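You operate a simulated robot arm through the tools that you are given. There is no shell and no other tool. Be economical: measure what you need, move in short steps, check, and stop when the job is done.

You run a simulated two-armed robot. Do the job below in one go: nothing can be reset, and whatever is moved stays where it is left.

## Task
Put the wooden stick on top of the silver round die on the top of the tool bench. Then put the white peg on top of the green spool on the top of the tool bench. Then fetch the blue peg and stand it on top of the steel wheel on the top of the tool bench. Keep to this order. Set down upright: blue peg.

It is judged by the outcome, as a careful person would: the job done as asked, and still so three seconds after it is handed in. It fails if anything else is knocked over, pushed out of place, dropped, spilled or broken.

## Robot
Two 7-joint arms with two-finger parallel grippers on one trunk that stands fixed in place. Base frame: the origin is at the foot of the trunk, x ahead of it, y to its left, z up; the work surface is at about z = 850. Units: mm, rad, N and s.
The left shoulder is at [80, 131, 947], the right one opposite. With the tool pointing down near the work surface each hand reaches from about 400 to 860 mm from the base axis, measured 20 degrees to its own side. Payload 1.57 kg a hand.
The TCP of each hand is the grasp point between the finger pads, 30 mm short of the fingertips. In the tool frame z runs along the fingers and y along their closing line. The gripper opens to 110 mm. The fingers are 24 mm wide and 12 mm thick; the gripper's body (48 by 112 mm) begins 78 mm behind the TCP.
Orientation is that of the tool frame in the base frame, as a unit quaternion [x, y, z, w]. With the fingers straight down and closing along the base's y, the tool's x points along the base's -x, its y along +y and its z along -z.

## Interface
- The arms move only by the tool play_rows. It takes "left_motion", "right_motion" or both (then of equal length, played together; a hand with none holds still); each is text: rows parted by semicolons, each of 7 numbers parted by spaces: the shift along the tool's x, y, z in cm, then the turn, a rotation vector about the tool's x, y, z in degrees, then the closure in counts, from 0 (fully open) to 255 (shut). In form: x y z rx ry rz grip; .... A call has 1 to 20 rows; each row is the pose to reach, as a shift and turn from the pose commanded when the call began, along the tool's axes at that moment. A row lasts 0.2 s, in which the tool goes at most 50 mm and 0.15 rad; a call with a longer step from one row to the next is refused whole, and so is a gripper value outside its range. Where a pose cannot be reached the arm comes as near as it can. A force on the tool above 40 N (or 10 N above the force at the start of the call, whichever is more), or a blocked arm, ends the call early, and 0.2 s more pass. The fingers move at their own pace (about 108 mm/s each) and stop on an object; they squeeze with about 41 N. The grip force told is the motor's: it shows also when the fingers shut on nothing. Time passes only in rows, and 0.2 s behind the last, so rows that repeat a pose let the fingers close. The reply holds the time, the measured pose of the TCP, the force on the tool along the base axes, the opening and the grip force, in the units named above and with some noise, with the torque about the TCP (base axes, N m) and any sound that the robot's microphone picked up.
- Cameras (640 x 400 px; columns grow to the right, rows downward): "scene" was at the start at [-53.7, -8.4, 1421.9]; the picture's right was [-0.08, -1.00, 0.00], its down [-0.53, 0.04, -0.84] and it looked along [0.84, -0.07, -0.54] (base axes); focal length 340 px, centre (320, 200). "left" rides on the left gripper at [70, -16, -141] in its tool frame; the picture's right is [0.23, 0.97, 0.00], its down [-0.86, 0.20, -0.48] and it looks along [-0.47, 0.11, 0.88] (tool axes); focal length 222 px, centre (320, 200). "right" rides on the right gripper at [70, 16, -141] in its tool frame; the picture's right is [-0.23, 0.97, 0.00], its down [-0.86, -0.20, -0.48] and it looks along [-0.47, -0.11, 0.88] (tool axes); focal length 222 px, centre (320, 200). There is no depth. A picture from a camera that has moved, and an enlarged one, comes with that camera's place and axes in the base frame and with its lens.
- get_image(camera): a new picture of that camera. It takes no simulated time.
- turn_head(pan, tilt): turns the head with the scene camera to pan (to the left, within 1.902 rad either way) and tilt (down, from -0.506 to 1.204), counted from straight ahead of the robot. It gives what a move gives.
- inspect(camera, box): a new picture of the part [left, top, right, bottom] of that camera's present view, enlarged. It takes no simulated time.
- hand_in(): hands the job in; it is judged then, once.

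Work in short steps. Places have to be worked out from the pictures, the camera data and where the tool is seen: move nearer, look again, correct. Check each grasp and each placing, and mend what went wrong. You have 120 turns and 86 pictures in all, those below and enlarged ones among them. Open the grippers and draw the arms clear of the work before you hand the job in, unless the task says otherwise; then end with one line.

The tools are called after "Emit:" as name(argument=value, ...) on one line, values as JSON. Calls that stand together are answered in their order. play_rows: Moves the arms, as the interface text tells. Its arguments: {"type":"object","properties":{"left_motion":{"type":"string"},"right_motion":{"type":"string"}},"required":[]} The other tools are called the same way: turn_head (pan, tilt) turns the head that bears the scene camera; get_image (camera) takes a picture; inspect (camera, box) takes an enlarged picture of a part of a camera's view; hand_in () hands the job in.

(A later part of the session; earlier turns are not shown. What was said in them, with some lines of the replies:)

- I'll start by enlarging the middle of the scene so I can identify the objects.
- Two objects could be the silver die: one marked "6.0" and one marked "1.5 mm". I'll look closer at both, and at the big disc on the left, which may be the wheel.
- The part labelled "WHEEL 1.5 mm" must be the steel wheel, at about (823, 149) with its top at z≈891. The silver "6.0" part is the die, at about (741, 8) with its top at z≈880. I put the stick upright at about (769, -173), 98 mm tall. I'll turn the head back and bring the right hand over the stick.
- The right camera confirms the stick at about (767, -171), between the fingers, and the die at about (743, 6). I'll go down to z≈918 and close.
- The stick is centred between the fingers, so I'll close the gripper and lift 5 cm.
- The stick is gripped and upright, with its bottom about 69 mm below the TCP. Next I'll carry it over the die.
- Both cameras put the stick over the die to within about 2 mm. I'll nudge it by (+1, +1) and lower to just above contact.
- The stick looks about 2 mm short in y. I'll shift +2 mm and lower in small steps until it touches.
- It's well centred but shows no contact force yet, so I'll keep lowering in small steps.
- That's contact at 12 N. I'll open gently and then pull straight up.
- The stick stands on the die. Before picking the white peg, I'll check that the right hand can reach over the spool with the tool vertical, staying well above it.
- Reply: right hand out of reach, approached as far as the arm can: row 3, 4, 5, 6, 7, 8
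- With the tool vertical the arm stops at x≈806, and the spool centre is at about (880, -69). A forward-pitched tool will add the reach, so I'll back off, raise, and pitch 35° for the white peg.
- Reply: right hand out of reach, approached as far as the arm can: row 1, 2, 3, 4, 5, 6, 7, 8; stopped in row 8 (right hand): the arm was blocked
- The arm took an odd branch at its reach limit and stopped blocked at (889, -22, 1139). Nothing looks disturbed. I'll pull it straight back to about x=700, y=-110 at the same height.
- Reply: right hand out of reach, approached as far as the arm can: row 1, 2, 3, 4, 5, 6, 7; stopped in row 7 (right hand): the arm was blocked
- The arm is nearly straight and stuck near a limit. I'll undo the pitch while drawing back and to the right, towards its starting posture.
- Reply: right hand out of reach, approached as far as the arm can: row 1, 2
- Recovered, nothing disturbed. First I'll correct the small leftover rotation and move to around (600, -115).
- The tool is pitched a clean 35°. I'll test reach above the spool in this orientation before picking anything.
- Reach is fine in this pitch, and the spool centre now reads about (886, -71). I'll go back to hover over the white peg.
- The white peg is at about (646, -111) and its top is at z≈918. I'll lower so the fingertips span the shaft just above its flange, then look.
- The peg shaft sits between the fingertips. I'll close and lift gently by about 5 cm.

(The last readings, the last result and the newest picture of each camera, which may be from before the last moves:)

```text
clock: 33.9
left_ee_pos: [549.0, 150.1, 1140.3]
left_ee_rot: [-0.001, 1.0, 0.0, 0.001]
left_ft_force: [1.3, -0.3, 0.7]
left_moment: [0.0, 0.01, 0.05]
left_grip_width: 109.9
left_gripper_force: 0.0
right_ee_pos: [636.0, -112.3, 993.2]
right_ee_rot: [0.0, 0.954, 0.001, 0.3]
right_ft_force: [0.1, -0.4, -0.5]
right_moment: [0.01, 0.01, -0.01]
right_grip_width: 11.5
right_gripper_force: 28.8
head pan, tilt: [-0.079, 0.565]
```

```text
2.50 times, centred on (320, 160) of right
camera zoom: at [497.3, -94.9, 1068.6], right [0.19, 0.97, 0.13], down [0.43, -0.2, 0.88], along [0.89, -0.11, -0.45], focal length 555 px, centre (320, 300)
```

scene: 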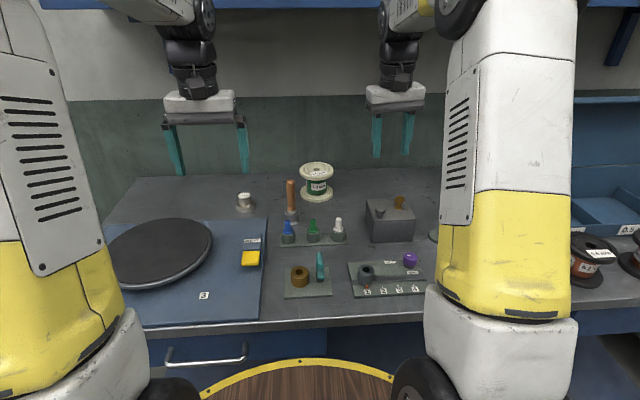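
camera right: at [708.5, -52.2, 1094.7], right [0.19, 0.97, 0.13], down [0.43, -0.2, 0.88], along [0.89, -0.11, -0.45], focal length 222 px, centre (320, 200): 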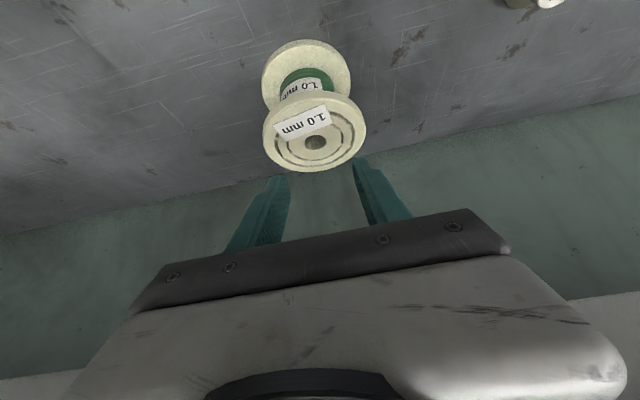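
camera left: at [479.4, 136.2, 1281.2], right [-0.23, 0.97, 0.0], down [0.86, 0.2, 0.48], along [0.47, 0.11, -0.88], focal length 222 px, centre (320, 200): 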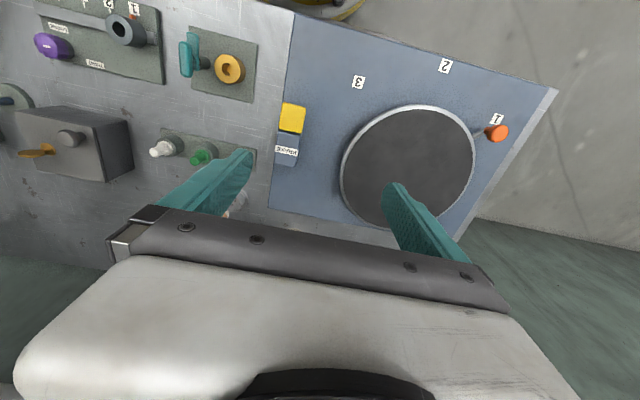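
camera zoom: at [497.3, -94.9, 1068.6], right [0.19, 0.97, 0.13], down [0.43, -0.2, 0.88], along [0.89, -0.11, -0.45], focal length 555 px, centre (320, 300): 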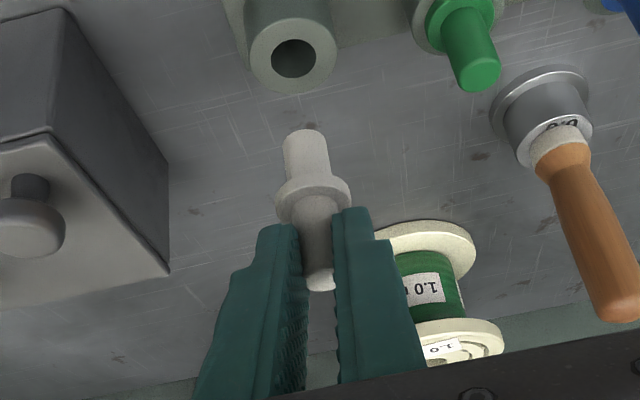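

The white peg is out. It has a lower shank and is about 60 mm long, with its bottom about 64 mm below the TCP. I'll carry it to hover above the near part of the spool top.

Emit:
play_rows(right_motion="-2 0.2 -0.5 0 0 0 255; -5 0.9 0.8 0 0 0 255; -8.4 1.7 2.5 0 0 0 255; -11.8 2.5 4.3 0 0 0 255; -15 3.3 6.3 0 0 0 255; -18 4 8.5 0 0 0 255; -19.4 4.15 9.7 0 0 0 255; -19.4 4.15 9.7 0 0 0 255")

Emit:
inspect(camera="scene", box=[270, 130, 370, 210])

Emit:
inspect(camera="right", box=[220, 60, 420, 220])

```text
clock: 35.7
left_ee_pos: [548.9, 151.3, 1140.9]
left_ee_rot: [-0.001, 1.0, -0.001, 0.0]
left_ft_force: [-0.8, 0.1, 0.7]
left_moment: [-0.02, 0.01, 0.01]
left_grip_width: 109.8
left_gripper_force: 0.1
right_ee_pos: [851.3, -68.2, 1024.5]
right_ee_rot: [0.001, 0.954, 0.001, 0.3]
right_ft_force: [0.1, 0.8, -0.5]
right_moment: [0.02, 0.01, -0.02]
right_grip_width: 11.6
right_gripper_force: 28.7
head pan, tilt: [-0.079, 0.565]
```

```text
5.00 times, centred on (320, 170) of scene
camera zoom: at [-53.7, -8.3, 1421.9], right [-0.08, -1.0, 0.0], down [-0.53, 0.04, -0.84], along [0.84, -0.07, -0.54], focal length 1701 px, centre (320, 350)
```

zoom: 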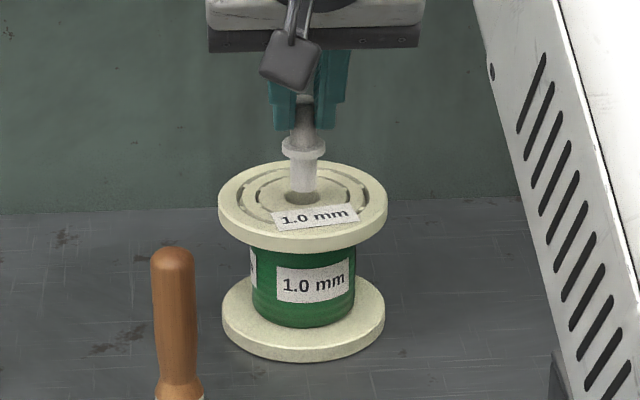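

```text
2.50 times, centred on (320, 140) of right
camera zoom: at [712.6, -53.0, 1099.9], right [0.19, 0.97, 0.13], down [0.43, -0.2, 0.88], along [0.89, -0.11, -0.45], focal length 555 px, centre (320, 350)
```

zoom: 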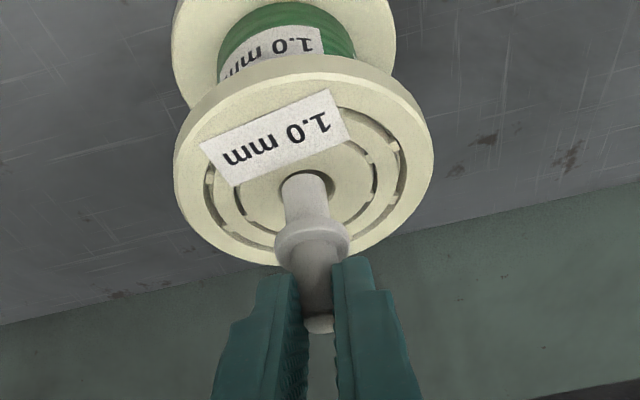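

The spool top has a hole and slots, but the flat label on the near side covers them, centred around (862, -79). I'll shift 9 mm to the right, lower 12 mm and look again.

Emit:
play_rows(right_motion="0 -0.5 0 0 0 0 255; 0.2 -0.9 0.3 0 0 0 255; 0.69 -0.9 0.98 0 0 0 255; 0.69 -0.9 0.98 0 0 0 255")

Emit:
inspect(camera="scene", box=[285, 145, 345, 190])

Emit:
inspect(camera="right", box=[220, 60, 420, 220])

```text
clock: 36.7
left_ee_pos: [548.8, 151.6, 1140.5]
left_ee_rot: [-0.001, 1.0, 0.0, 0.0]
left_ft_force: [0.3, -0.7, -1.1]
left_moment: [0.02, 0.0, 0.0]
left_grip_width: 110.0
left_gripper_force: 0.0
right_ee_pos: [850.3, -79.7, 1011.5]
right_ee_rot: [0.001, 0.954, 0.0, 0.3]
right_ft_force: [0.3, 0.2, 0.4]
right_moment: [0.01, 0.0, 0.04]
right_grip_width: 11.5
right_gripper_force: 28.9
head pan, tilt: [-0.079, 0.565]
```

```text
8.89 times, centred on (315, 168) of scene
camera zoom: at [-53.7, -8.3, 1421.9], right [-0.08, -1.0, 0.0], down [-0.53, 0.04, -0.84], along [0.84, -0.07, -0.54], focal length 3024 px, centre (364, 489)
```

zoom: 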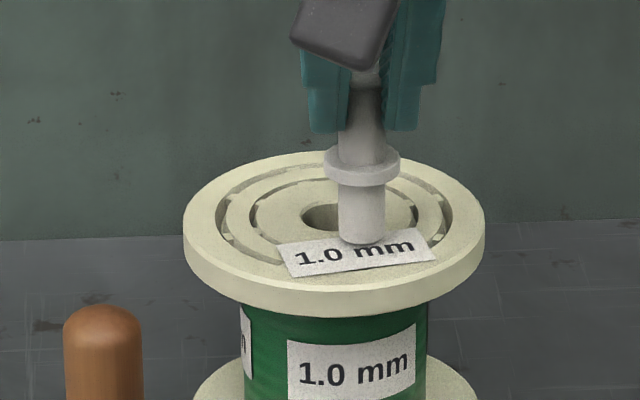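

```text
2.50 times, centred on (320, 140) of right
camera zoom: at [711.7, -61.8, 1087.7], right [0.19, 0.97, 0.13], down [0.43, -0.2, 0.88], along [0.89, -0.11, -0.45], focal length 555 px, centre (320, 350)
```

zoom: 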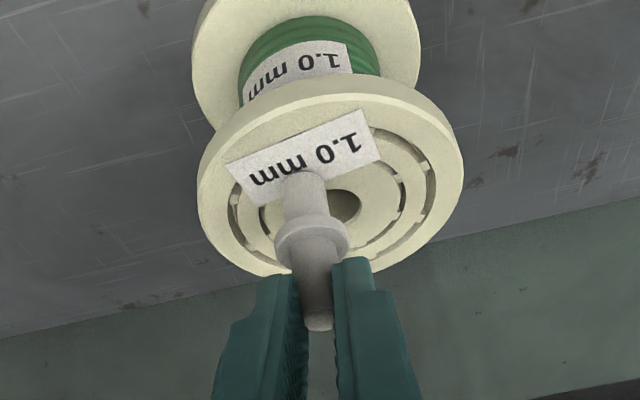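

The peg lines up with the label centre. I'll lower it in small steps until it touches.

Emit:
play_rows(right_motion="0.12 0 0.16 0 0 0 255; 0.23 0 0.33 0 0 0 255; 0.29 0 0.41 0 0 0 255; 0.29 0 0.41 0 0 0 255")

Emit:
play_rows(right_motion="0.06 0 0.08 0 0 0 255; 0.06 0 0.08 0 0 0 255")

Emit:
play_rows(right_motion="0.06 0 0.08 0 0 0 255; 0.06 0 0.08 0 0 0 255")

Emit:
inspect(camera="scene", box=[285, 145, 345, 190])

```text
clock: 37.7
left_ee_pos: [547.8, 150.9, 1140.1]
left_ee_rot: [0.0, 1.0, 0.0, 0.001]
left_ft_force: [0.2, -1.1, 0.5]
left_moment: [0.02, 0.01, 0.01]
left_grip_width: 110.0
left_gripper_force: 0.1
right_ee_pos: [850.8, -78.1, 1009.5]
right_ee_rot: [0.0, 0.953, 0.002, 0.302]
right_ft_force: [0.8, 0.8, 12.1]
right_moment: [0.2, -0.27, 0.06]
right_grip_width: 11.4
right_gripper_force: 29.3
head pan, tilt: [-0.079, 0.565]
```

```text
clock: 38.3
left_ee_pos: [547.8, 151.0, 1140.8]
left_ee_rot: [-0.001, 1.0, 0.0, 0.001]
left_ft_force: [-0.8, 0.0, -0.9]
left_moment: [-0.02, -0.04, 0.01]
left_grip_width: 110.0
left_gripper_force: 0.0
right_ee_pos: [850.5, -78.1, 1008.2]
right_ee_rot: [0.0, 0.953, 0.0, 0.302]
right_ft_force: [2.9, -2.3, 18.6]
right_moment: [-0.31, -0.5, -0.15]
right_grip_width: 11.8
right_gripper_force: 28.9
head pan, tilt: [-0.079, 0.565]
```

```text
clock: 38.9
left_ee_pos: [547.8, 150.1, 1140.2]
left_ee_rot: [-0.001, 1.0, 0.0, 0.001]
left_ft_force: [0.7, 0.6, -0.8]
left_moment: [-0.04, 0.01, -0.03]
left_grip_width: 110.2
left_gripper_force: 0.0
right_ee_pos: [849.9, -77.9, 1005.6]
right_ee_rot: [0.0, 0.954, 0.002, 0.301]
right_ft_force: [3.1, -2.1, 20.3]
right_moment: [-0.3, -0.53, -0.14]
right_grip_width: 11.1
right_gripper_force: 29.0
head pan, tilt: [-0.079, 0.565]
```

```text
8.89 times, centred on (315, 168) of scene
camera zoom: at [-54.3, -8.3, 1421.9], right [-0.08, -1.0, 0.0], down [-0.53, 0.04, -0.84], along [0.84, -0.07, -0.54], focal length 3024 px, centre (364, 489)
```

zoom: 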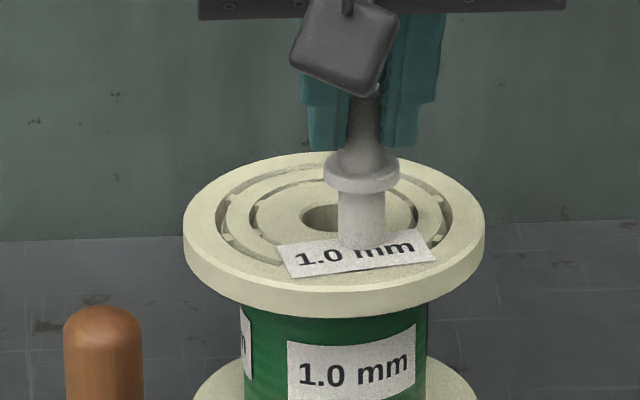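

It touched earlier than I expected and I pressed a few millimetres too far. I'll raise about 3 mm to take the load off and check how the peg sits.

Emit:
play_rows(right_motion="-0.06 0 -0.08 0 0 0 255; -0.15 0 -0.2 0 0 0 255; -0.15 0 -0.2 0 0 0 255")

Emit:
inspect(camera="scene", box=[285, 145, 345, 190])

Emit:
inspect(camera="right", box=[220, 60, 420, 220])

```text
clock: 39.7
left_ee_pos: [548.5, 151.4, 1139.7]
left_ee_rot: [-0.001, 1.0, 0.0, 0.001]
left_ft_force: [-0.5, -0.6, -0.2]
left_moment: [0.0, 0.04, 0.01]
left_grip_width: 110.0
left_gripper_force: 0.1
right_ee_pos: [848.8, -77.6, 1005.9]
right_ee_rot: [0.0, 0.955, 0.0, 0.297]
right_ft_force: [0.3, 0.8, 1.9]
right_moment: [0.11, -0.03, 0.07]
right_grip_width: 11.3
right_gripper_force: 29.1
head pan, tilt: [-0.079, 0.565]
```

```text
8.89 times, centred on (315, 168) of scene
camera zoom: at [-53.8, -8.2, 1421.9], right [-0.08, -1.0, 0.0], down [-0.53, 0.04, -0.84], along [0.84, -0.07, -0.54], focal length 3024 px, centre (364, 489)
```

zoom: 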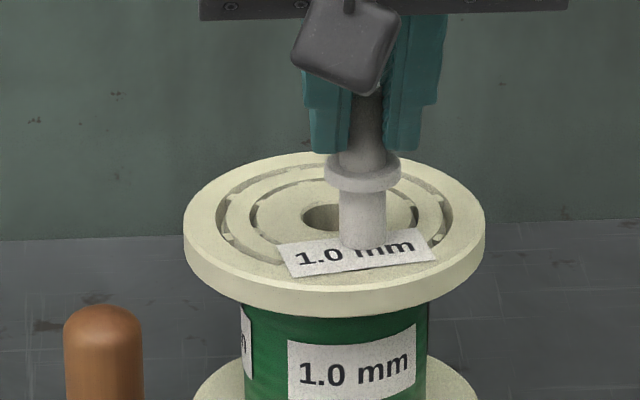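

```text
2.50 times, centred on (320, 140) of right
camera zoom: at [710.9, -62.0, 1081.7], right [0.19, 0.97, 0.13], down [0.43, -0.2, 0.88], along [0.88, -0.11, -0.46], focal length 555 px, centre (320, 350)
```

zoom: 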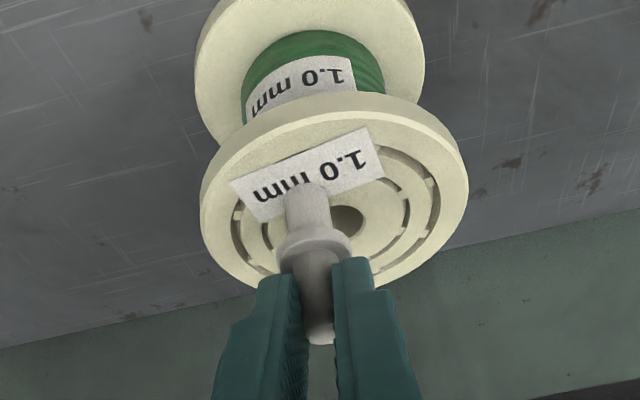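

The load is down to 2 N and the peg stands on the label. I'll open slowly and look before withdrawing.

Emit:
play_rows(right_motion="0 0 0 0 0 0 245; 0 0 0 0 0 0 235; 0 0 0 0 0 0 225; 0 0 0 0 0 0 210; 0 0 0 0 0 0 190; 0 0 0 0 0 0 165; 0 0 0 0 0 0 140; 0 0 0 0 0 0 140")

Emit:
inspect(camera="scene", box=[285, 145, 345, 190])

Emit:
inspect(camera="right", box=[220, 60, 420, 220])

```text
clock: 41.5
left_ee_pos: [549.8, 151.6, 1140.4]
left_ee_rot: [-0.001, 1.0, 0.0, 0.0]
left_ft_force: [-0.7, -0.6, -0.6]
left_moment: [-0.01, 0.01, 0.02]
left_grip_width: 109.9
left_gripper_force: 0.1
right_ee_pos: [849.6, -77.7, 1008.3]
right_ee_rot: [0.0, 0.954, 0.001, 0.3]
right_ft_force: [-0.3, 0.1, 0.5]
right_moment: [0.0, 0.0, 0.0]
right_grip_width: 49.4
right_gripper_force: 0.1
head pan, tilt: [-0.079, 0.565]
```

```text
8.89 times, centred on (315, 168) of scene
camera zoom: at [-53.6, -8.3, 1421.9], right [-0.08, -1.0, 0.0], down [-0.53, 0.04, -0.84], along [0.84, -0.07, -0.54], focal length 3024 px, centre (364, 489)
```

zoom: 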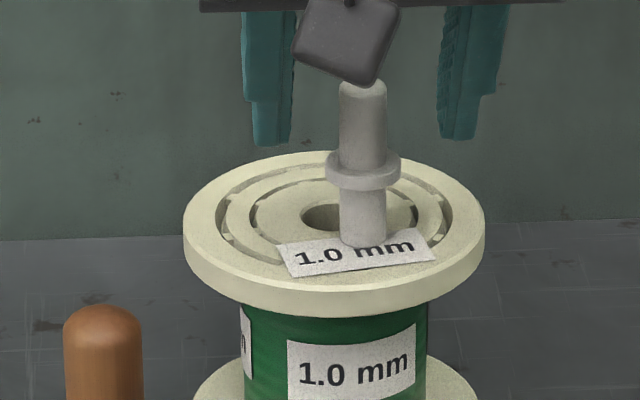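

```text
2.50 times, centred on (320, 140) of right
camera zoom: at [711.9, -62.2, 1083.4], right [0.19, 0.97, 0.13], down [0.43, -0.2, 0.88], along [0.89, -0.11, -0.45], focal length 555 px, centre (320, 350)
```

zoom: 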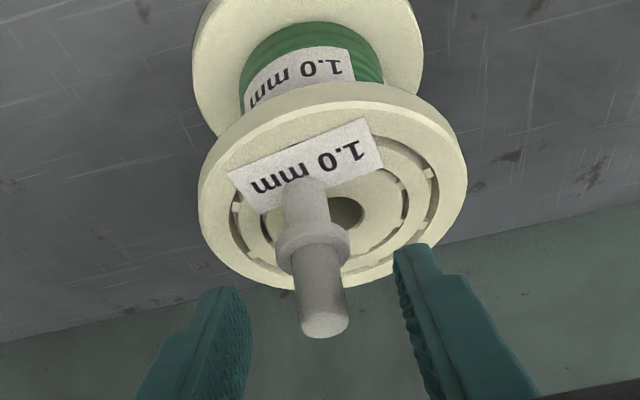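

The white peg stands upright on the spool. I'll withdraw the right hand backward along the tool axis and then park it to the right.

Emit:
play_rows(right_motion="0 0 -2 0 0 0 140; 0 0 -5 0 0 0 140; 0 0 -9 0 0 0 140; 1 -1 -11 0 0 0 130; 4 -4 -13.5 0 0 0 130; 7 -7 -16 0 0 0 130; 10 -10 -19 0 0 0 130; 13 -13 -22 0 0 0 130; 16 -16 -25 0 0 0 130; 16.1 -18.2 -27.4 0 0 0 130; 16.1 -18.2 -27.4 0 0 0 130")

Emit:
get_image(camera="scene")

```text
refused: row 7 steps farther than a row can; nothing moved
```

```text
39 pictures are left
```

scene: 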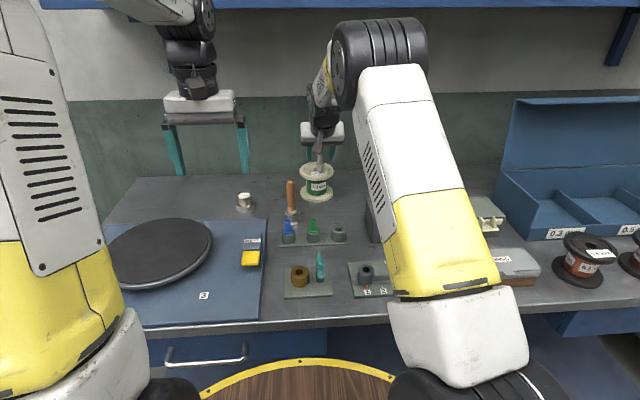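

One step was too long and the call was refused, so I'll send the same retreat with smaller steps.

Emit:
play_rows(right_motion="0 0 -2 0 0 0 140; 0 0 -5 0 0 0 140; 0 0 -9 0 0 0 140; 1 -1 -11 0 0 0 130; 3 -3 -13 0 0 0 130; 5 -5 -15 0 0 0 130; 7 -7 -17 0 0 0 130; 9 -9.5 -19 0 0 0 130; 11 -12 -21 0 0 0 130; 13 -14.5 -23.5 0 0 0 130; 15 -16.5 -26 0 0 0 130; 16.1 -18.2 -27.4 0 0 0 130; 16.1 -18.2 -27.4 0 0 0 130")

Emit:
get_image(camera="scene")

```text
clock: 44.3
left_ee_pos: [547.4, 151.2, 1140.9]
left_ee_rot: [-0.001, 1.0, -0.001, 0.0]
left_ft_force: [0.2, -0.1, 0.4]
left_moment: [0.02, -0.03, 0.03]
left_grip_width: 109.7
left_gripper_force: 0.0
right_ee_pos: [560.1, -262.1, 1138.9]
right_ee_rot: [0.0, 0.954, 0.002, 0.301]
right_ft_force: [0.0, -0.4, 0.6]
right_moment: [0.0, -0.01, -0.02]
right_grip_width: 53.9
right_gripper_force: 0.0
head pan, tilt: [-0.079, 0.565]
```

```text
38 pictures are left
```

scene: 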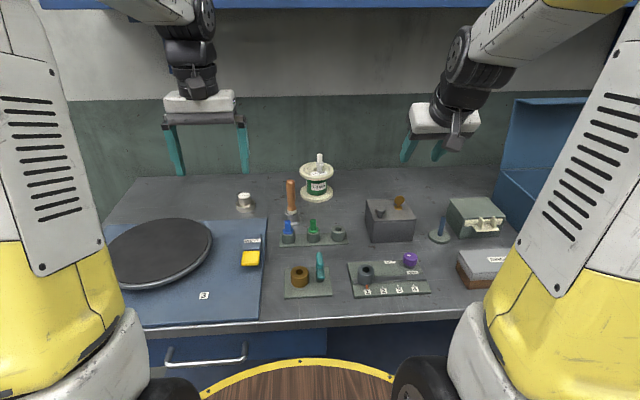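

The right arm is parked and all is in order. Next I'll pitch the left hand 35° and bring it to hover behind and above the blue peg.

Emit:
play_rows(left_motion="0 0 0 0 -7 0 60; -1 -2 1 0 -14 0 100; -2.5 -5 3 0 -21 0 130; -4 -7.5 5.5 0 -28 0 130; -6 -10 8 0 -35 0 130; -7.5 -12 10.5 0 -35 0 130; -8.8 -13.1 14 0 -35 0 130; -8.8 -13.1 14 0 -35 0 130")

Emit:
inspect(camera="left", box=[220, 80, 420, 240])

Emit:
inspect(camera="scene", box=[220, 150, 340, 250])

```text
clock: 46.1
left_ee_pos: [636.9, 19.5, 1000.9]
left_ee_rot: [-0.001, 0.953, 0.0, 0.302]
left_ft_force: [0.6, 0.4, -0.3]
left_moment: [-0.05, 0.03, 0.01]
left_grip_width: 53.8
left_gripper_force: 0.0
right_ee_pos: [560.7, -261.1, 1139.4]
right_ee_rot: [0.001, 0.954, 0.001, 0.3]
right_ft_force: [-0.6, -0.1, -0.6]
right_moment: [0.01, -0.02, -0.01]
right_grip_width: 53.9
right_gripper_force: 0.1
head pan, tilt: [-0.079, 0.565]
```

```text
2.50 times, centred on (320, 160) of left
camera zoom: at [498.1, 2.7, 1076.8], right [-0.19, 0.97, -0.13], down [0.42, 0.2, 0.88], along [0.89, 0.11, -0.45], focal length 555 px, centre (320, 300)
```

zoom: 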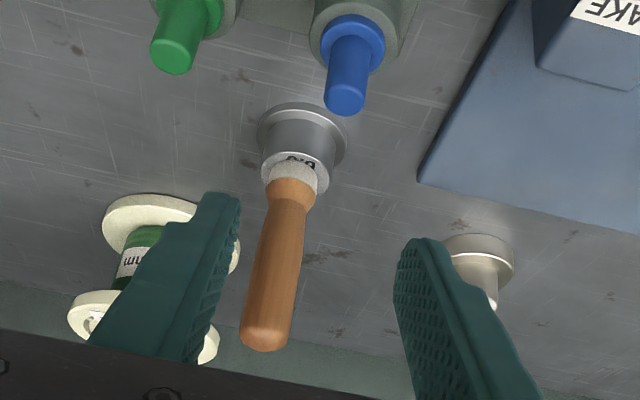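

```text
4.00 times, centred on (280, 200) of scene
camera zoom: at [-53.8, -8.4, 1421.9], right [-0.08, -1.0, 0.0], down [-0.53, 0.04, -0.84], along [0.84, -0.07, -0.54], focal length 1361 px, centre (480, 200)
```

zoom: 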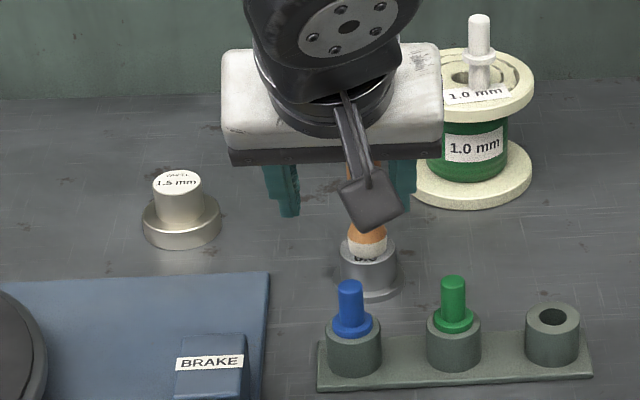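

The blue peg is at about (648, 19), centred between the fingers. I'll lower to the same relative height that worked for the white peg.

Emit:
play_rows(left_motion="1.2 0 1.7 0 0 0 130; 2.4 0 3.4 0 0 0 130; 3.5 0 5 0 0 0 130; 4.2 0 6 0 0 0 130; 4.48 0 6.39 0 0 0 130; 4.48 0 6.39 0 0 0 130")

Emit:
inspect(camera="left", box=[220, 80, 420, 240])

```text
clock: 47.5
left_ee_pos: [636.7, 20.0, 921.8]
left_ee_rot: [-0.001, 0.954, 0.0, 0.3]
left_ft_force: [1.0, -0.2, -0.9]
left_moment: [0.02, 0.0, -0.01]
left_grip_width: 54.1
left_gripper_force: 0.1
right_ee_pos: [560.3, -261.9, 1138.0]
right_ee_rot: [0.0, 0.954, 0.001, 0.301]
right_ft_force: [0.6, 0.3, 0.2]
right_moment: [-0.02, 0.03, -0.01]
right_grip_width: 54.0
right_gripper_force: 0.1
head pan, tilt: [-0.079, 0.565]
```

```text
2.50 times, centred on (320, 160) of left
camera zoom: at [497.6, 3.0, 998.2], right [-0.19, 0.97, -0.13], down [0.43, 0.2, 0.88], along [0.89, 0.11, -0.45], focal length 555 px, centre (320, 300)
```

zoom: 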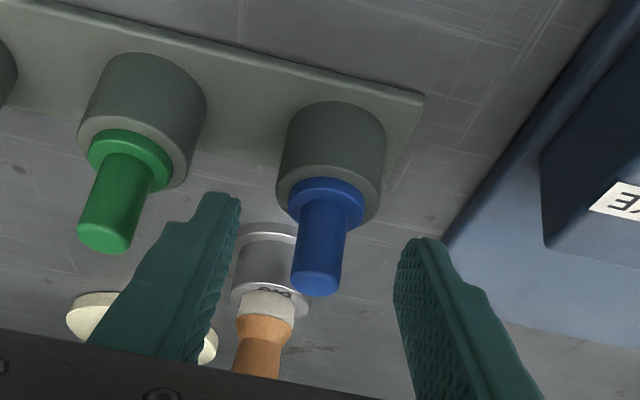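

The blue shaft is between the fingertips, so I'll close and lift 7 cm.

Emit:
play_rows(left_motion="0 0 0 0 0 0 180; 0 0 0 0 0 0 220; 0 0 0 0 0 0 255; 0 0 0 0 0 0 255; 0 0 0 0 0 0 255; -0.6 0 -0.8 0 0 0 255; -1.7 0 -2.5 0 0 0 255; -2.9 0 -4.1 0 0 0 255; -4 0 -5.7 0 0 0 255; -4 0 -5.7 0 0 0 255")

Emit:
inspect(camera="left", box=[220, 80, 420, 240])

Emit:
inspect(camera="scene", box=[220, 150, 340, 250])

```text
clock: 49.7
left_ee_pos: [636.0, 20.4, 992.7]
left_ee_rot: [-0.002, 0.954, 0.0, 0.3]
left_ft_force: [-0.2, -0.8, 0.1]
left_moment: [0.0, -0.01, -0.03]
left_grip_width: 11.3
left_gripper_force: 28.5
right_ee_pos: [560.3, -260.9, 1139.8]
right_ee_rot: [0.0, 0.954, 0.002, 0.301]
right_ft_force: [0.5, 0.4, -0.6]
right_moment: [0.02, -0.05, -0.01]
right_grip_width: 54.0
right_gripper_force: 0.0
head pan, tilt: [-0.079, 0.565]
```

```text
2.50 times, centred on (320, 160) of left
camera zoom: at [497.6, 2.8, 1069.0], right [-0.19, 0.97, -0.13], down [0.43, 0.2, 0.88], along [0.89, 0.11, -0.45], focal length 555 px, centre (320, 300)
```

zoom: 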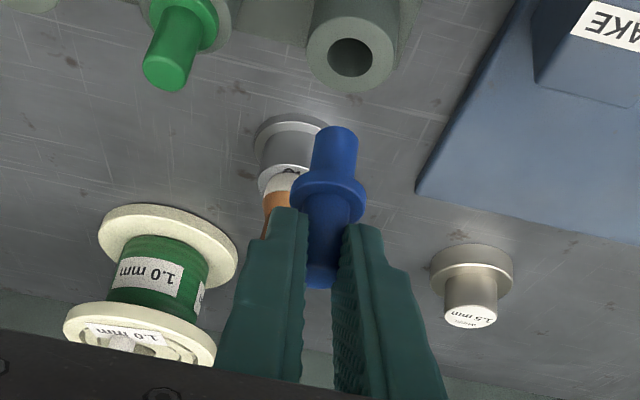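

```text
4.00 times, centred on (280, 200) of scene
camera zoom: at [-53.7, -8.4, 1421.9], right [-0.08, -1.0, 0.0], down [-0.53, 0.04, -0.84], along [0.84, -0.07, -0.54], focal length 1361 px, centre (480, 200)
```

zoom: 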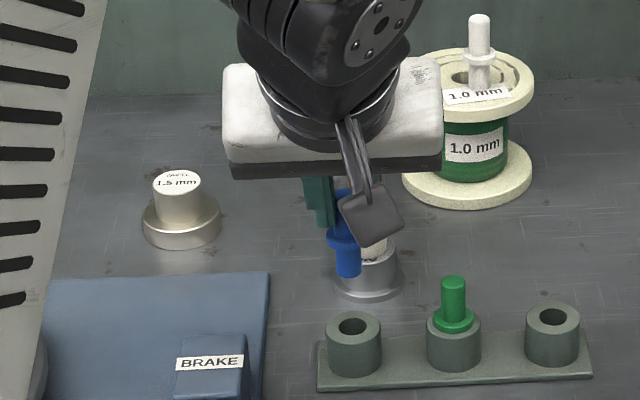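

The blue peg is held well. I'll move sideways clear of the stick, then forward to hover over the steel wheel.

Emit:
play_rows(left_motion="0 3 0 0 0 0 255; 0 6.5 0 0 0 0 255; 0 10 0 0 0 0 255; -2.5 11.5 1.9 0 0 0 255; -5 12.3 3.8 0 0 0 255; -8 12.9 6.1 0 0 0 255; -11 12.9 8.4 0 0 0 255; -13.9 12.9 10.7 0 0 0 255; -13.9 12.9 10.7 0 0 0 255")

Emit:
inspect(camera="left", box=[220, 60, 420, 220])

Emit:
inspect(camera="scene", box=[210, 155, 290, 215])

```text
clock: 51.7
left_ee_pos: [811.4, 147.1, 984.6]
left_ee_rot: [-0.001, 0.954, 0.001, 0.3]
left_ft_force: [-0.4, -0.2, 0.1]
left_moment: [-0.03, 0.01, 0.01]
left_grip_width: 11.6
left_gripper_force: 29.2
right_ee_pos: [559.1, -261.0, 1138.9]
right_ee_rot: [0.0, 0.954, 0.001, 0.3]
right_ft_force: [-0.2, -0.6, 0.4]
right_moment: [0.02, 0.01, 0.03]
right_grip_width: 53.8
right_gripper_force: 0.1
head pan, tilt: [-0.079, 0.565]
```

```text
2.50 times, centred on (320, 140) of left
camera zoom: at [673.0, 130.4, 1059.5], right [-0.19, 0.97, -0.13], down [0.43, 0.2, 0.88], along [0.89, 0.11, -0.45], focal length 555 px, centre (320, 350)
```

zoom: 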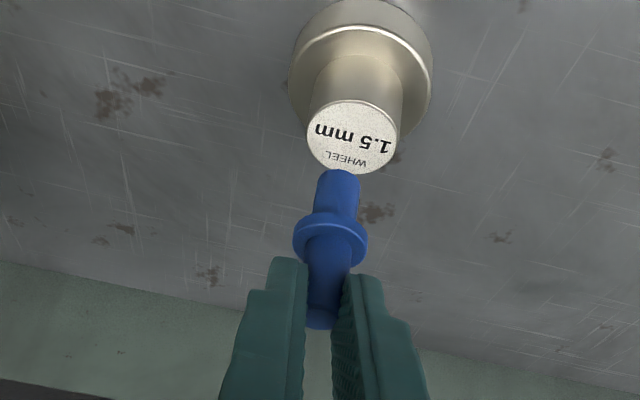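

```text
6.67 times, centred on (250, 185) of scene
camera zoom: at [-53.7, -8.3, 1421.9], right [-0.08, -1.0, 0.0], down [-0.53, 0.04, -0.84], along [0.84, -0.07, -0.54], focal length 2268 px, centre (787, 300)
```

zoom: 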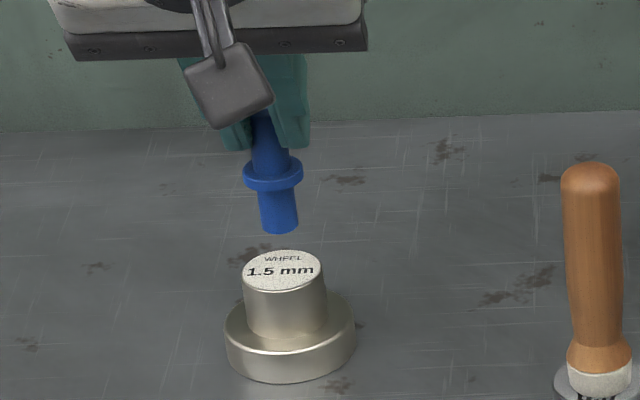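

The peg is vertical, about 24 mm above the wheel and within 2 mm of centre. I'll shift (+1, +1.7) and lower 17 mm.

Emit:
play_rows(left_motion="0.2 0.1 0.4 0 0 0 255; 0.5 0.17 0.8 0 0 0 255; 0.9 0.17 1.45 0 0 0 255; 0.9 0.17 1.45 0 0 0 255")

Emit:
inspect(camera="left", box=[270, 60, 390, 160])

Emit:
inspect(camera="scene", box=[220, 170, 272, 215])

```text
clock: 52.7
left_ee_pos: [810.6, 151.0, 967.9]
left_ee_rot: [-0.002, 0.954, 0.001, 0.301]
left_ft_force: [-0.2, -0.5, -0.7]
left_moment: [0.0, -0.02, -0.01]
left_grip_width: 14.0
left_gripper_force: 29.4
right_ee_pos: [560.3, -261.4, 1138.9]
right_ee_rot: [0.001, 0.953, 0.001, 0.301]
right_ft_force: [0.4, 0.2, 0.1]
right_moment: [-0.02, -0.01, -0.04]
right_grip_width: 53.7
right_gripper_force: 0.0
head pan, tilt: [-0.079, 0.565]
```

```text
4.00 times, centred on (330, 110) of left
camera zoom: at [673.3, 133.8, 1042.4], right [-0.19, 0.97, -0.13], down [0.42, 0.2, 0.88], along [0.89, 0.11, -0.45], focal length 888 px, centre (280, 560)
```

zoom: 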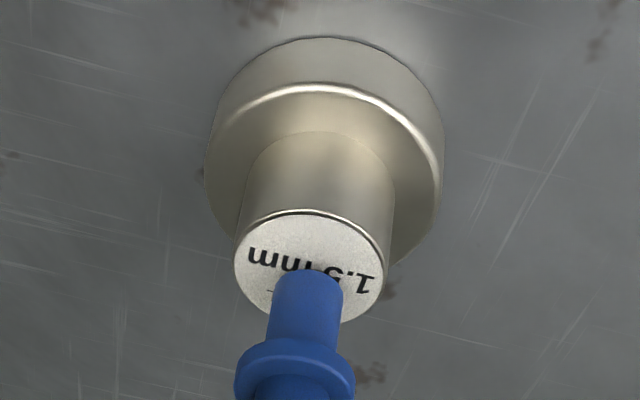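

```text
8.89 times, centred on (246, 192) of scene
camera zoom: at [-53.7, -8.3, 1421.9], right [-0.08, -1.0, 0.0], down [-0.53, 0.04, -0.84], along [0.84, -0.07, -0.54], focal length 3024 px, centre (978, 267)
```

zoom: 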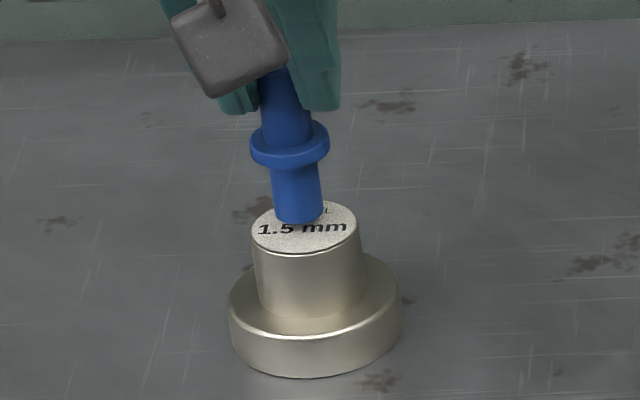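

It's well centred with about 5 mm to go. I'll descend in short calls and check the force each time.

Emit:
play_rows(left_motion="0.06 0 0.08 0 0 0 255; 0.14 0 0.2 0 0 0 255; 0.14 0 0.2 0 0 0 255")

```text
clock: 53.5
left_ee_pos: [813.7, 152.2, 964.9]
left_ee_rot: [-0.001, 0.954, 0.001, 0.301]
left_ft_force: [0.1, 0.1, -0.1]
left_moment: [0.0, 0.01, -0.03]
left_grip_width: 13.8
left_gripper_force: 30.0
right_ee_pos: [560.8, -262.7, 1139.5]
right_ee_rot: [0.001, 0.954, 0.001, 0.301]
right_ft_force: [0.1, -0.4, 0.0]
right_moment: [0.0, 0.0, -0.01]
right_grip_width: 53.8
right_gripper_force: 0.1
head pan, tilt: [-0.079, 0.565]
```

The grip width has gone from 11.6 to 13.8 mm, so I'll check how the peg sits in the fingers.

Emit:
inspect(camera="left", box=[260, 80, 400, 220])

Emit:
inspect(camera="scene", box=[220, 165, 272, 210])

```text
2.86 times, centred on (330, 150) of left
camera zoom: at [673.8, 134.1, 1040.0], right [-0.19, 0.97, -0.13], down [0.42, 0.2, 0.88], along [0.89, 0.11, -0.45], focal length 635 px, centre (291, 343)
```

zoom: 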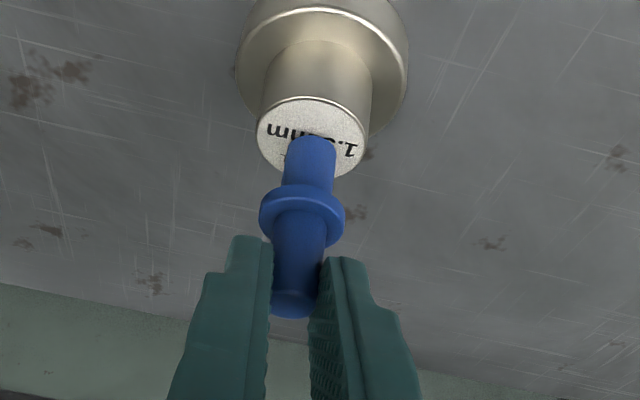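

```text
8.89 times, centred on (246, 188) of scene
camera zoom: at [-53.7, -8.3, 1421.9], right [-0.08, -1.0, 0.0], down [-0.53, 0.04, -0.84], along [0.84, -0.07, -0.54], focal length 3024 px, centre (978, 311)
```

zoom: 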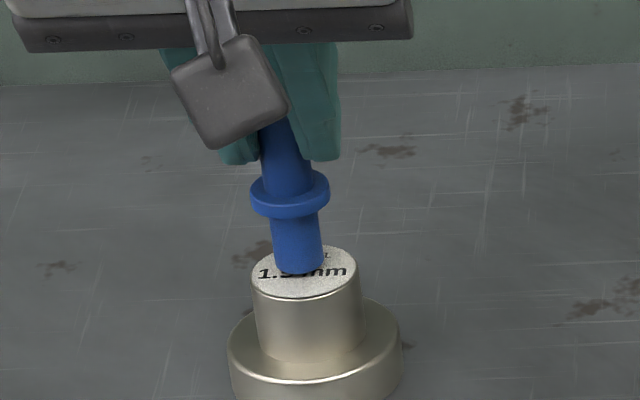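

The peg has rolled only about a degree and is still centred over the wheel. I'll continue down.

Emit:
play_rows(left_motion="0.06 0 0.08 0 0 0 255; 0.11 0 0.16 0 0 0 255; 0.11 0 0.16 0 0 0 255")

```text
clock: 54.3
left_ee_pos: [813.6, 151.7, 961.9]
left_ee_rot: [0.0, 0.954, 0.0, 0.3]
left_ft_force: [-0.2, 0.1, -0.4]
left_moment: [0.0, -0.02, 0.0]
left_grip_width: 13.4
left_gripper_force: 30.5
right_ee_pos: [560.1, -262.3, 1138.8]
right_ee_rot: [0.001, 0.954, 0.001, 0.301]
right_ft_force: [-0.2, 0.2, -0.5]
right_moment: [0.03, -0.01, 0.01]
right_grip_width: 54.0
right_gripper_force: 0.0
head pan, tilt: [-0.079, 0.565]
```

Still no contact, so another millimetre.

Emit:
play_rows(left_motion="0.06 0 0.08 0 0 0 255; 0.06 0 0.08 0 0 0 255")

Emit:
inspect(camera="scene", box=[220, 165, 272, 210])

```text
clock: 54.9
left_ee_pos: [813.0, 152.8, 962.5]
left_ee_rot: [-0.001, 0.954, 0.001, 0.301]
left_ft_force: [0.1, -0.2, 3.2]
left_moment: [0.01, -0.09, 0.02]
left_grip_width: 14.0
left_gripper_force: 30.2
right_ee_pos: [559.7, -262.4, 1140.2]
right_ee_rot: [0.0, 0.954, 0.002, 0.3]
right_ft_force: [-0.3, -0.5, -0.5]
right_moment: [0.02, 0.02, 0.0]
right_grip_width: 53.6
right_gripper_force: 0.0
head pan, tilt: [-0.079, 0.565]
```

```text
8.89 times, centred on (246, 188) of scene
camera zoom: at [-53.8, -8.3, 1421.9], right [-0.08, -1.0, 0.0], down [-0.53, 0.04, -0.84], along [0.84, -0.07, -0.54], focal length 3024 px, centre (978, 311)
```

zoom: 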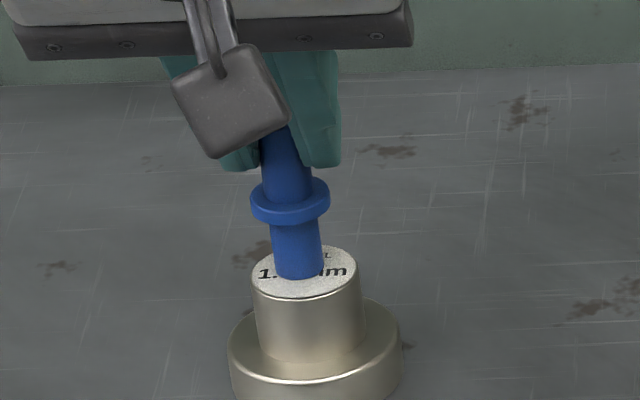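

Contact at 3 N, with the peg about 2 mm off the wheel's centre, which is well inside the top. I'll release slowly.

Emit:
play_rows(left_motion="0 0 0 0 0 0 245; 0 0 0 0 0 0 235; 0 0 0 0 0 0 225; 0 0 0 0 0 0 210; 0 0 0 0 0 0 190; 0 0 0 0 0 0 165; 0 0 0 0 0 0 140; 0 0 0 0 0 0 140")

Emit:
inspect(camera="scene", box=[220, 165, 272, 210])

Emit:
inspect(camera="left", box=[260, 80, 400, 220])

```text
clock: 56.7
left_ee_pos: [813.2, 151.6, 961.9]
left_ee_rot: [-0.001, 0.954, 0.0, 0.301]
left_ft_force: [-0.6, -0.3, 0.0]
left_moment: [-0.03, -0.03, -0.01]
left_grip_width: 49.7
left_gripper_force: 0.0
right_ee_pos: [560.8, -260.2, 1139.2]
right_ee_rot: [0.001, 0.954, 0.001, 0.3]
right_ft_force: [0.5, -0.5, 0.1]
right_moment: [-0.02, 0.02, 0.0]
right_grip_width: 54.1
right_gripper_force: 0.1
head pan, tilt: [-0.079, 0.565]
```

```text
8.89 times, centred on (246, 188) of scene
camera zoom: at [-53.7, -8.3, 1421.9], right [-0.08, -1.0, 0.0], down [-0.53, 0.04, -0.84], along [0.84, -0.07, -0.54], focal length 3024 px, centre (978, 311)
```

zoom: 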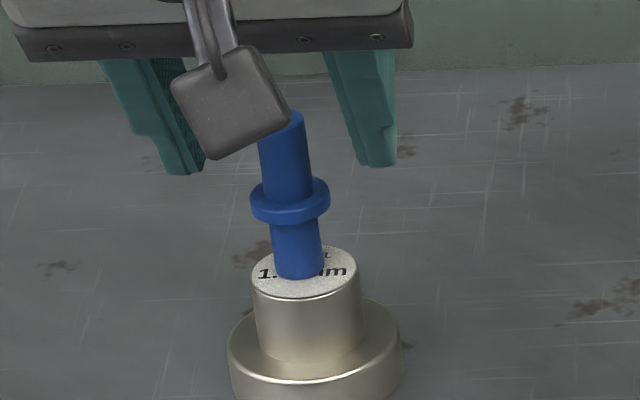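

```text
2.86 times, centred on (330, 150) of left
camera zoom: at [673.6, 134.3, 1037.1], right [-0.19, 0.97, -0.13], down [0.42, 0.2, 0.88], along [0.89, 0.11, -0.45], focal length 635 px, centre (291, 343)
```

zoom: 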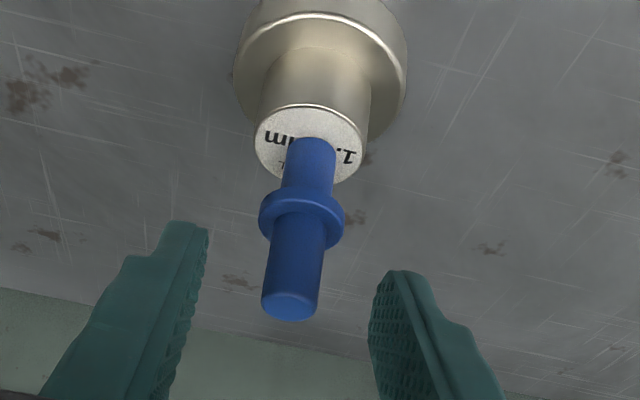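

The blue peg stands on the wheel. I'll withdraw the left hand backward along the tool axis, then up and away to the left, and let some time pass.

Emit:
play_rows(left_motion="0 0 -2 0 0 0 140; 0 0 -5 0 0 0 140; 0 0 -9 0 0 0 140; 0.5 0.5 -12 0 0 0 100; 2 1.5 -15 0 0 0 50; 4 2 -18 0 0 0 0; 6 2.5 -21 0 0 0 0; 8 3 -24 0 0 0 0; 10 3 -26 0 0 0 0; 10 3 -26 0 0 0 0; 10 3 -26 0 0 0 0", right_motion="0 0 0 0 0 0 130; 0 0 0 0 0 0 130; 0 0 0 0 0 0 130; 0 0 0 0 0 0 100; 0 0 0 0 0 0 50; 0 0 0 0 0 0 0; 0 0 0 0 0 0 0; 0 0 0 0 0 0 0; 0 0 0 0 0 0 0; 0 0 0 0 0 0 0; 0 0 0 0 0 0 0")

Emit:
get_image(camera="scene")

Emit:
inspect(camera="scene", box=[220, 140, 380, 250])

```text
clock: 59.1
left_ee_pos: [580.1, 180.8, 1117.9]
left_ee_rot: [-0.002, 0.954, 0.001, 0.301]
left_ft_force: [0.0, -0.6, 0.4]
left_moment: [0.04, -0.03, -0.03]
left_grip_width: 109.9
left_gripper_force: 0.1
right_ee_pos: [559.3, -261.5, 1139.0]
right_ee_rot: [0.0, 0.954, 0.002, 0.301]
right_ft_force: [-0.3, 0.2, -0.4]
right_moment: [-0.01, 0.01, 0.01]
right_grip_width: 110.3
right_gripper_force: 0.0
head pan, tilt: [-0.079, 0.565]
```

```text
23 pictures are left
```

scene: 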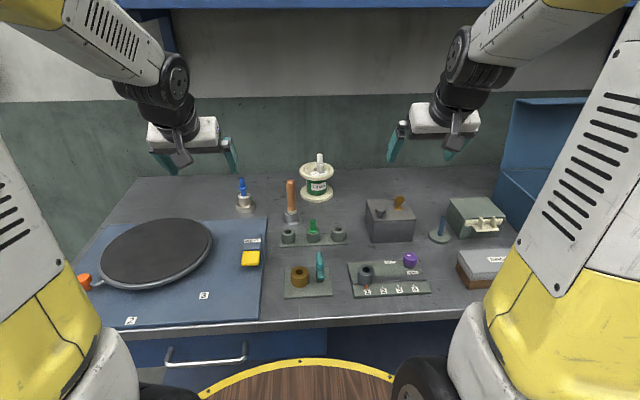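

```text
3.64 times, centred on (300, 195) of scene
camera zoom: at [-53.8, -8.3, 1421.9], right [-0.08, -1.0, 0.0], down [-0.53, 0.04, -0.84], along [0.84, -0.07, -0.54], focal length 1237 px, centre (393, 218)
```

zoom: 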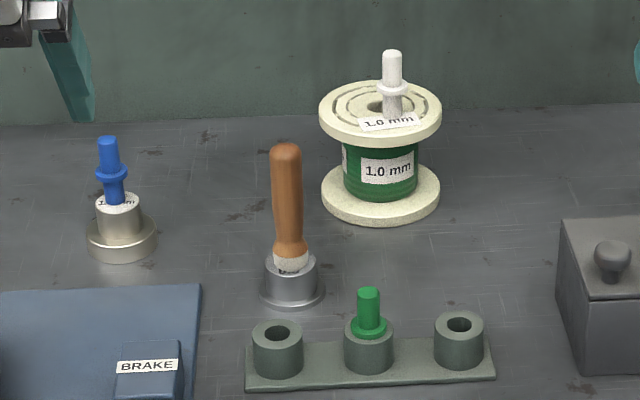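

All three objects stand in place, nothing else has moved, and both arms are clear with grippers open. I'll hand in.

Emit:
hand_in()

```text
The job is handed in.
```

I handed in the job with all three placed in order: the wooden stick on the silver "6.0" die, the white peg on the green spool, and the blue peg upright on the steel wheel (the part labelled "WHEEL").
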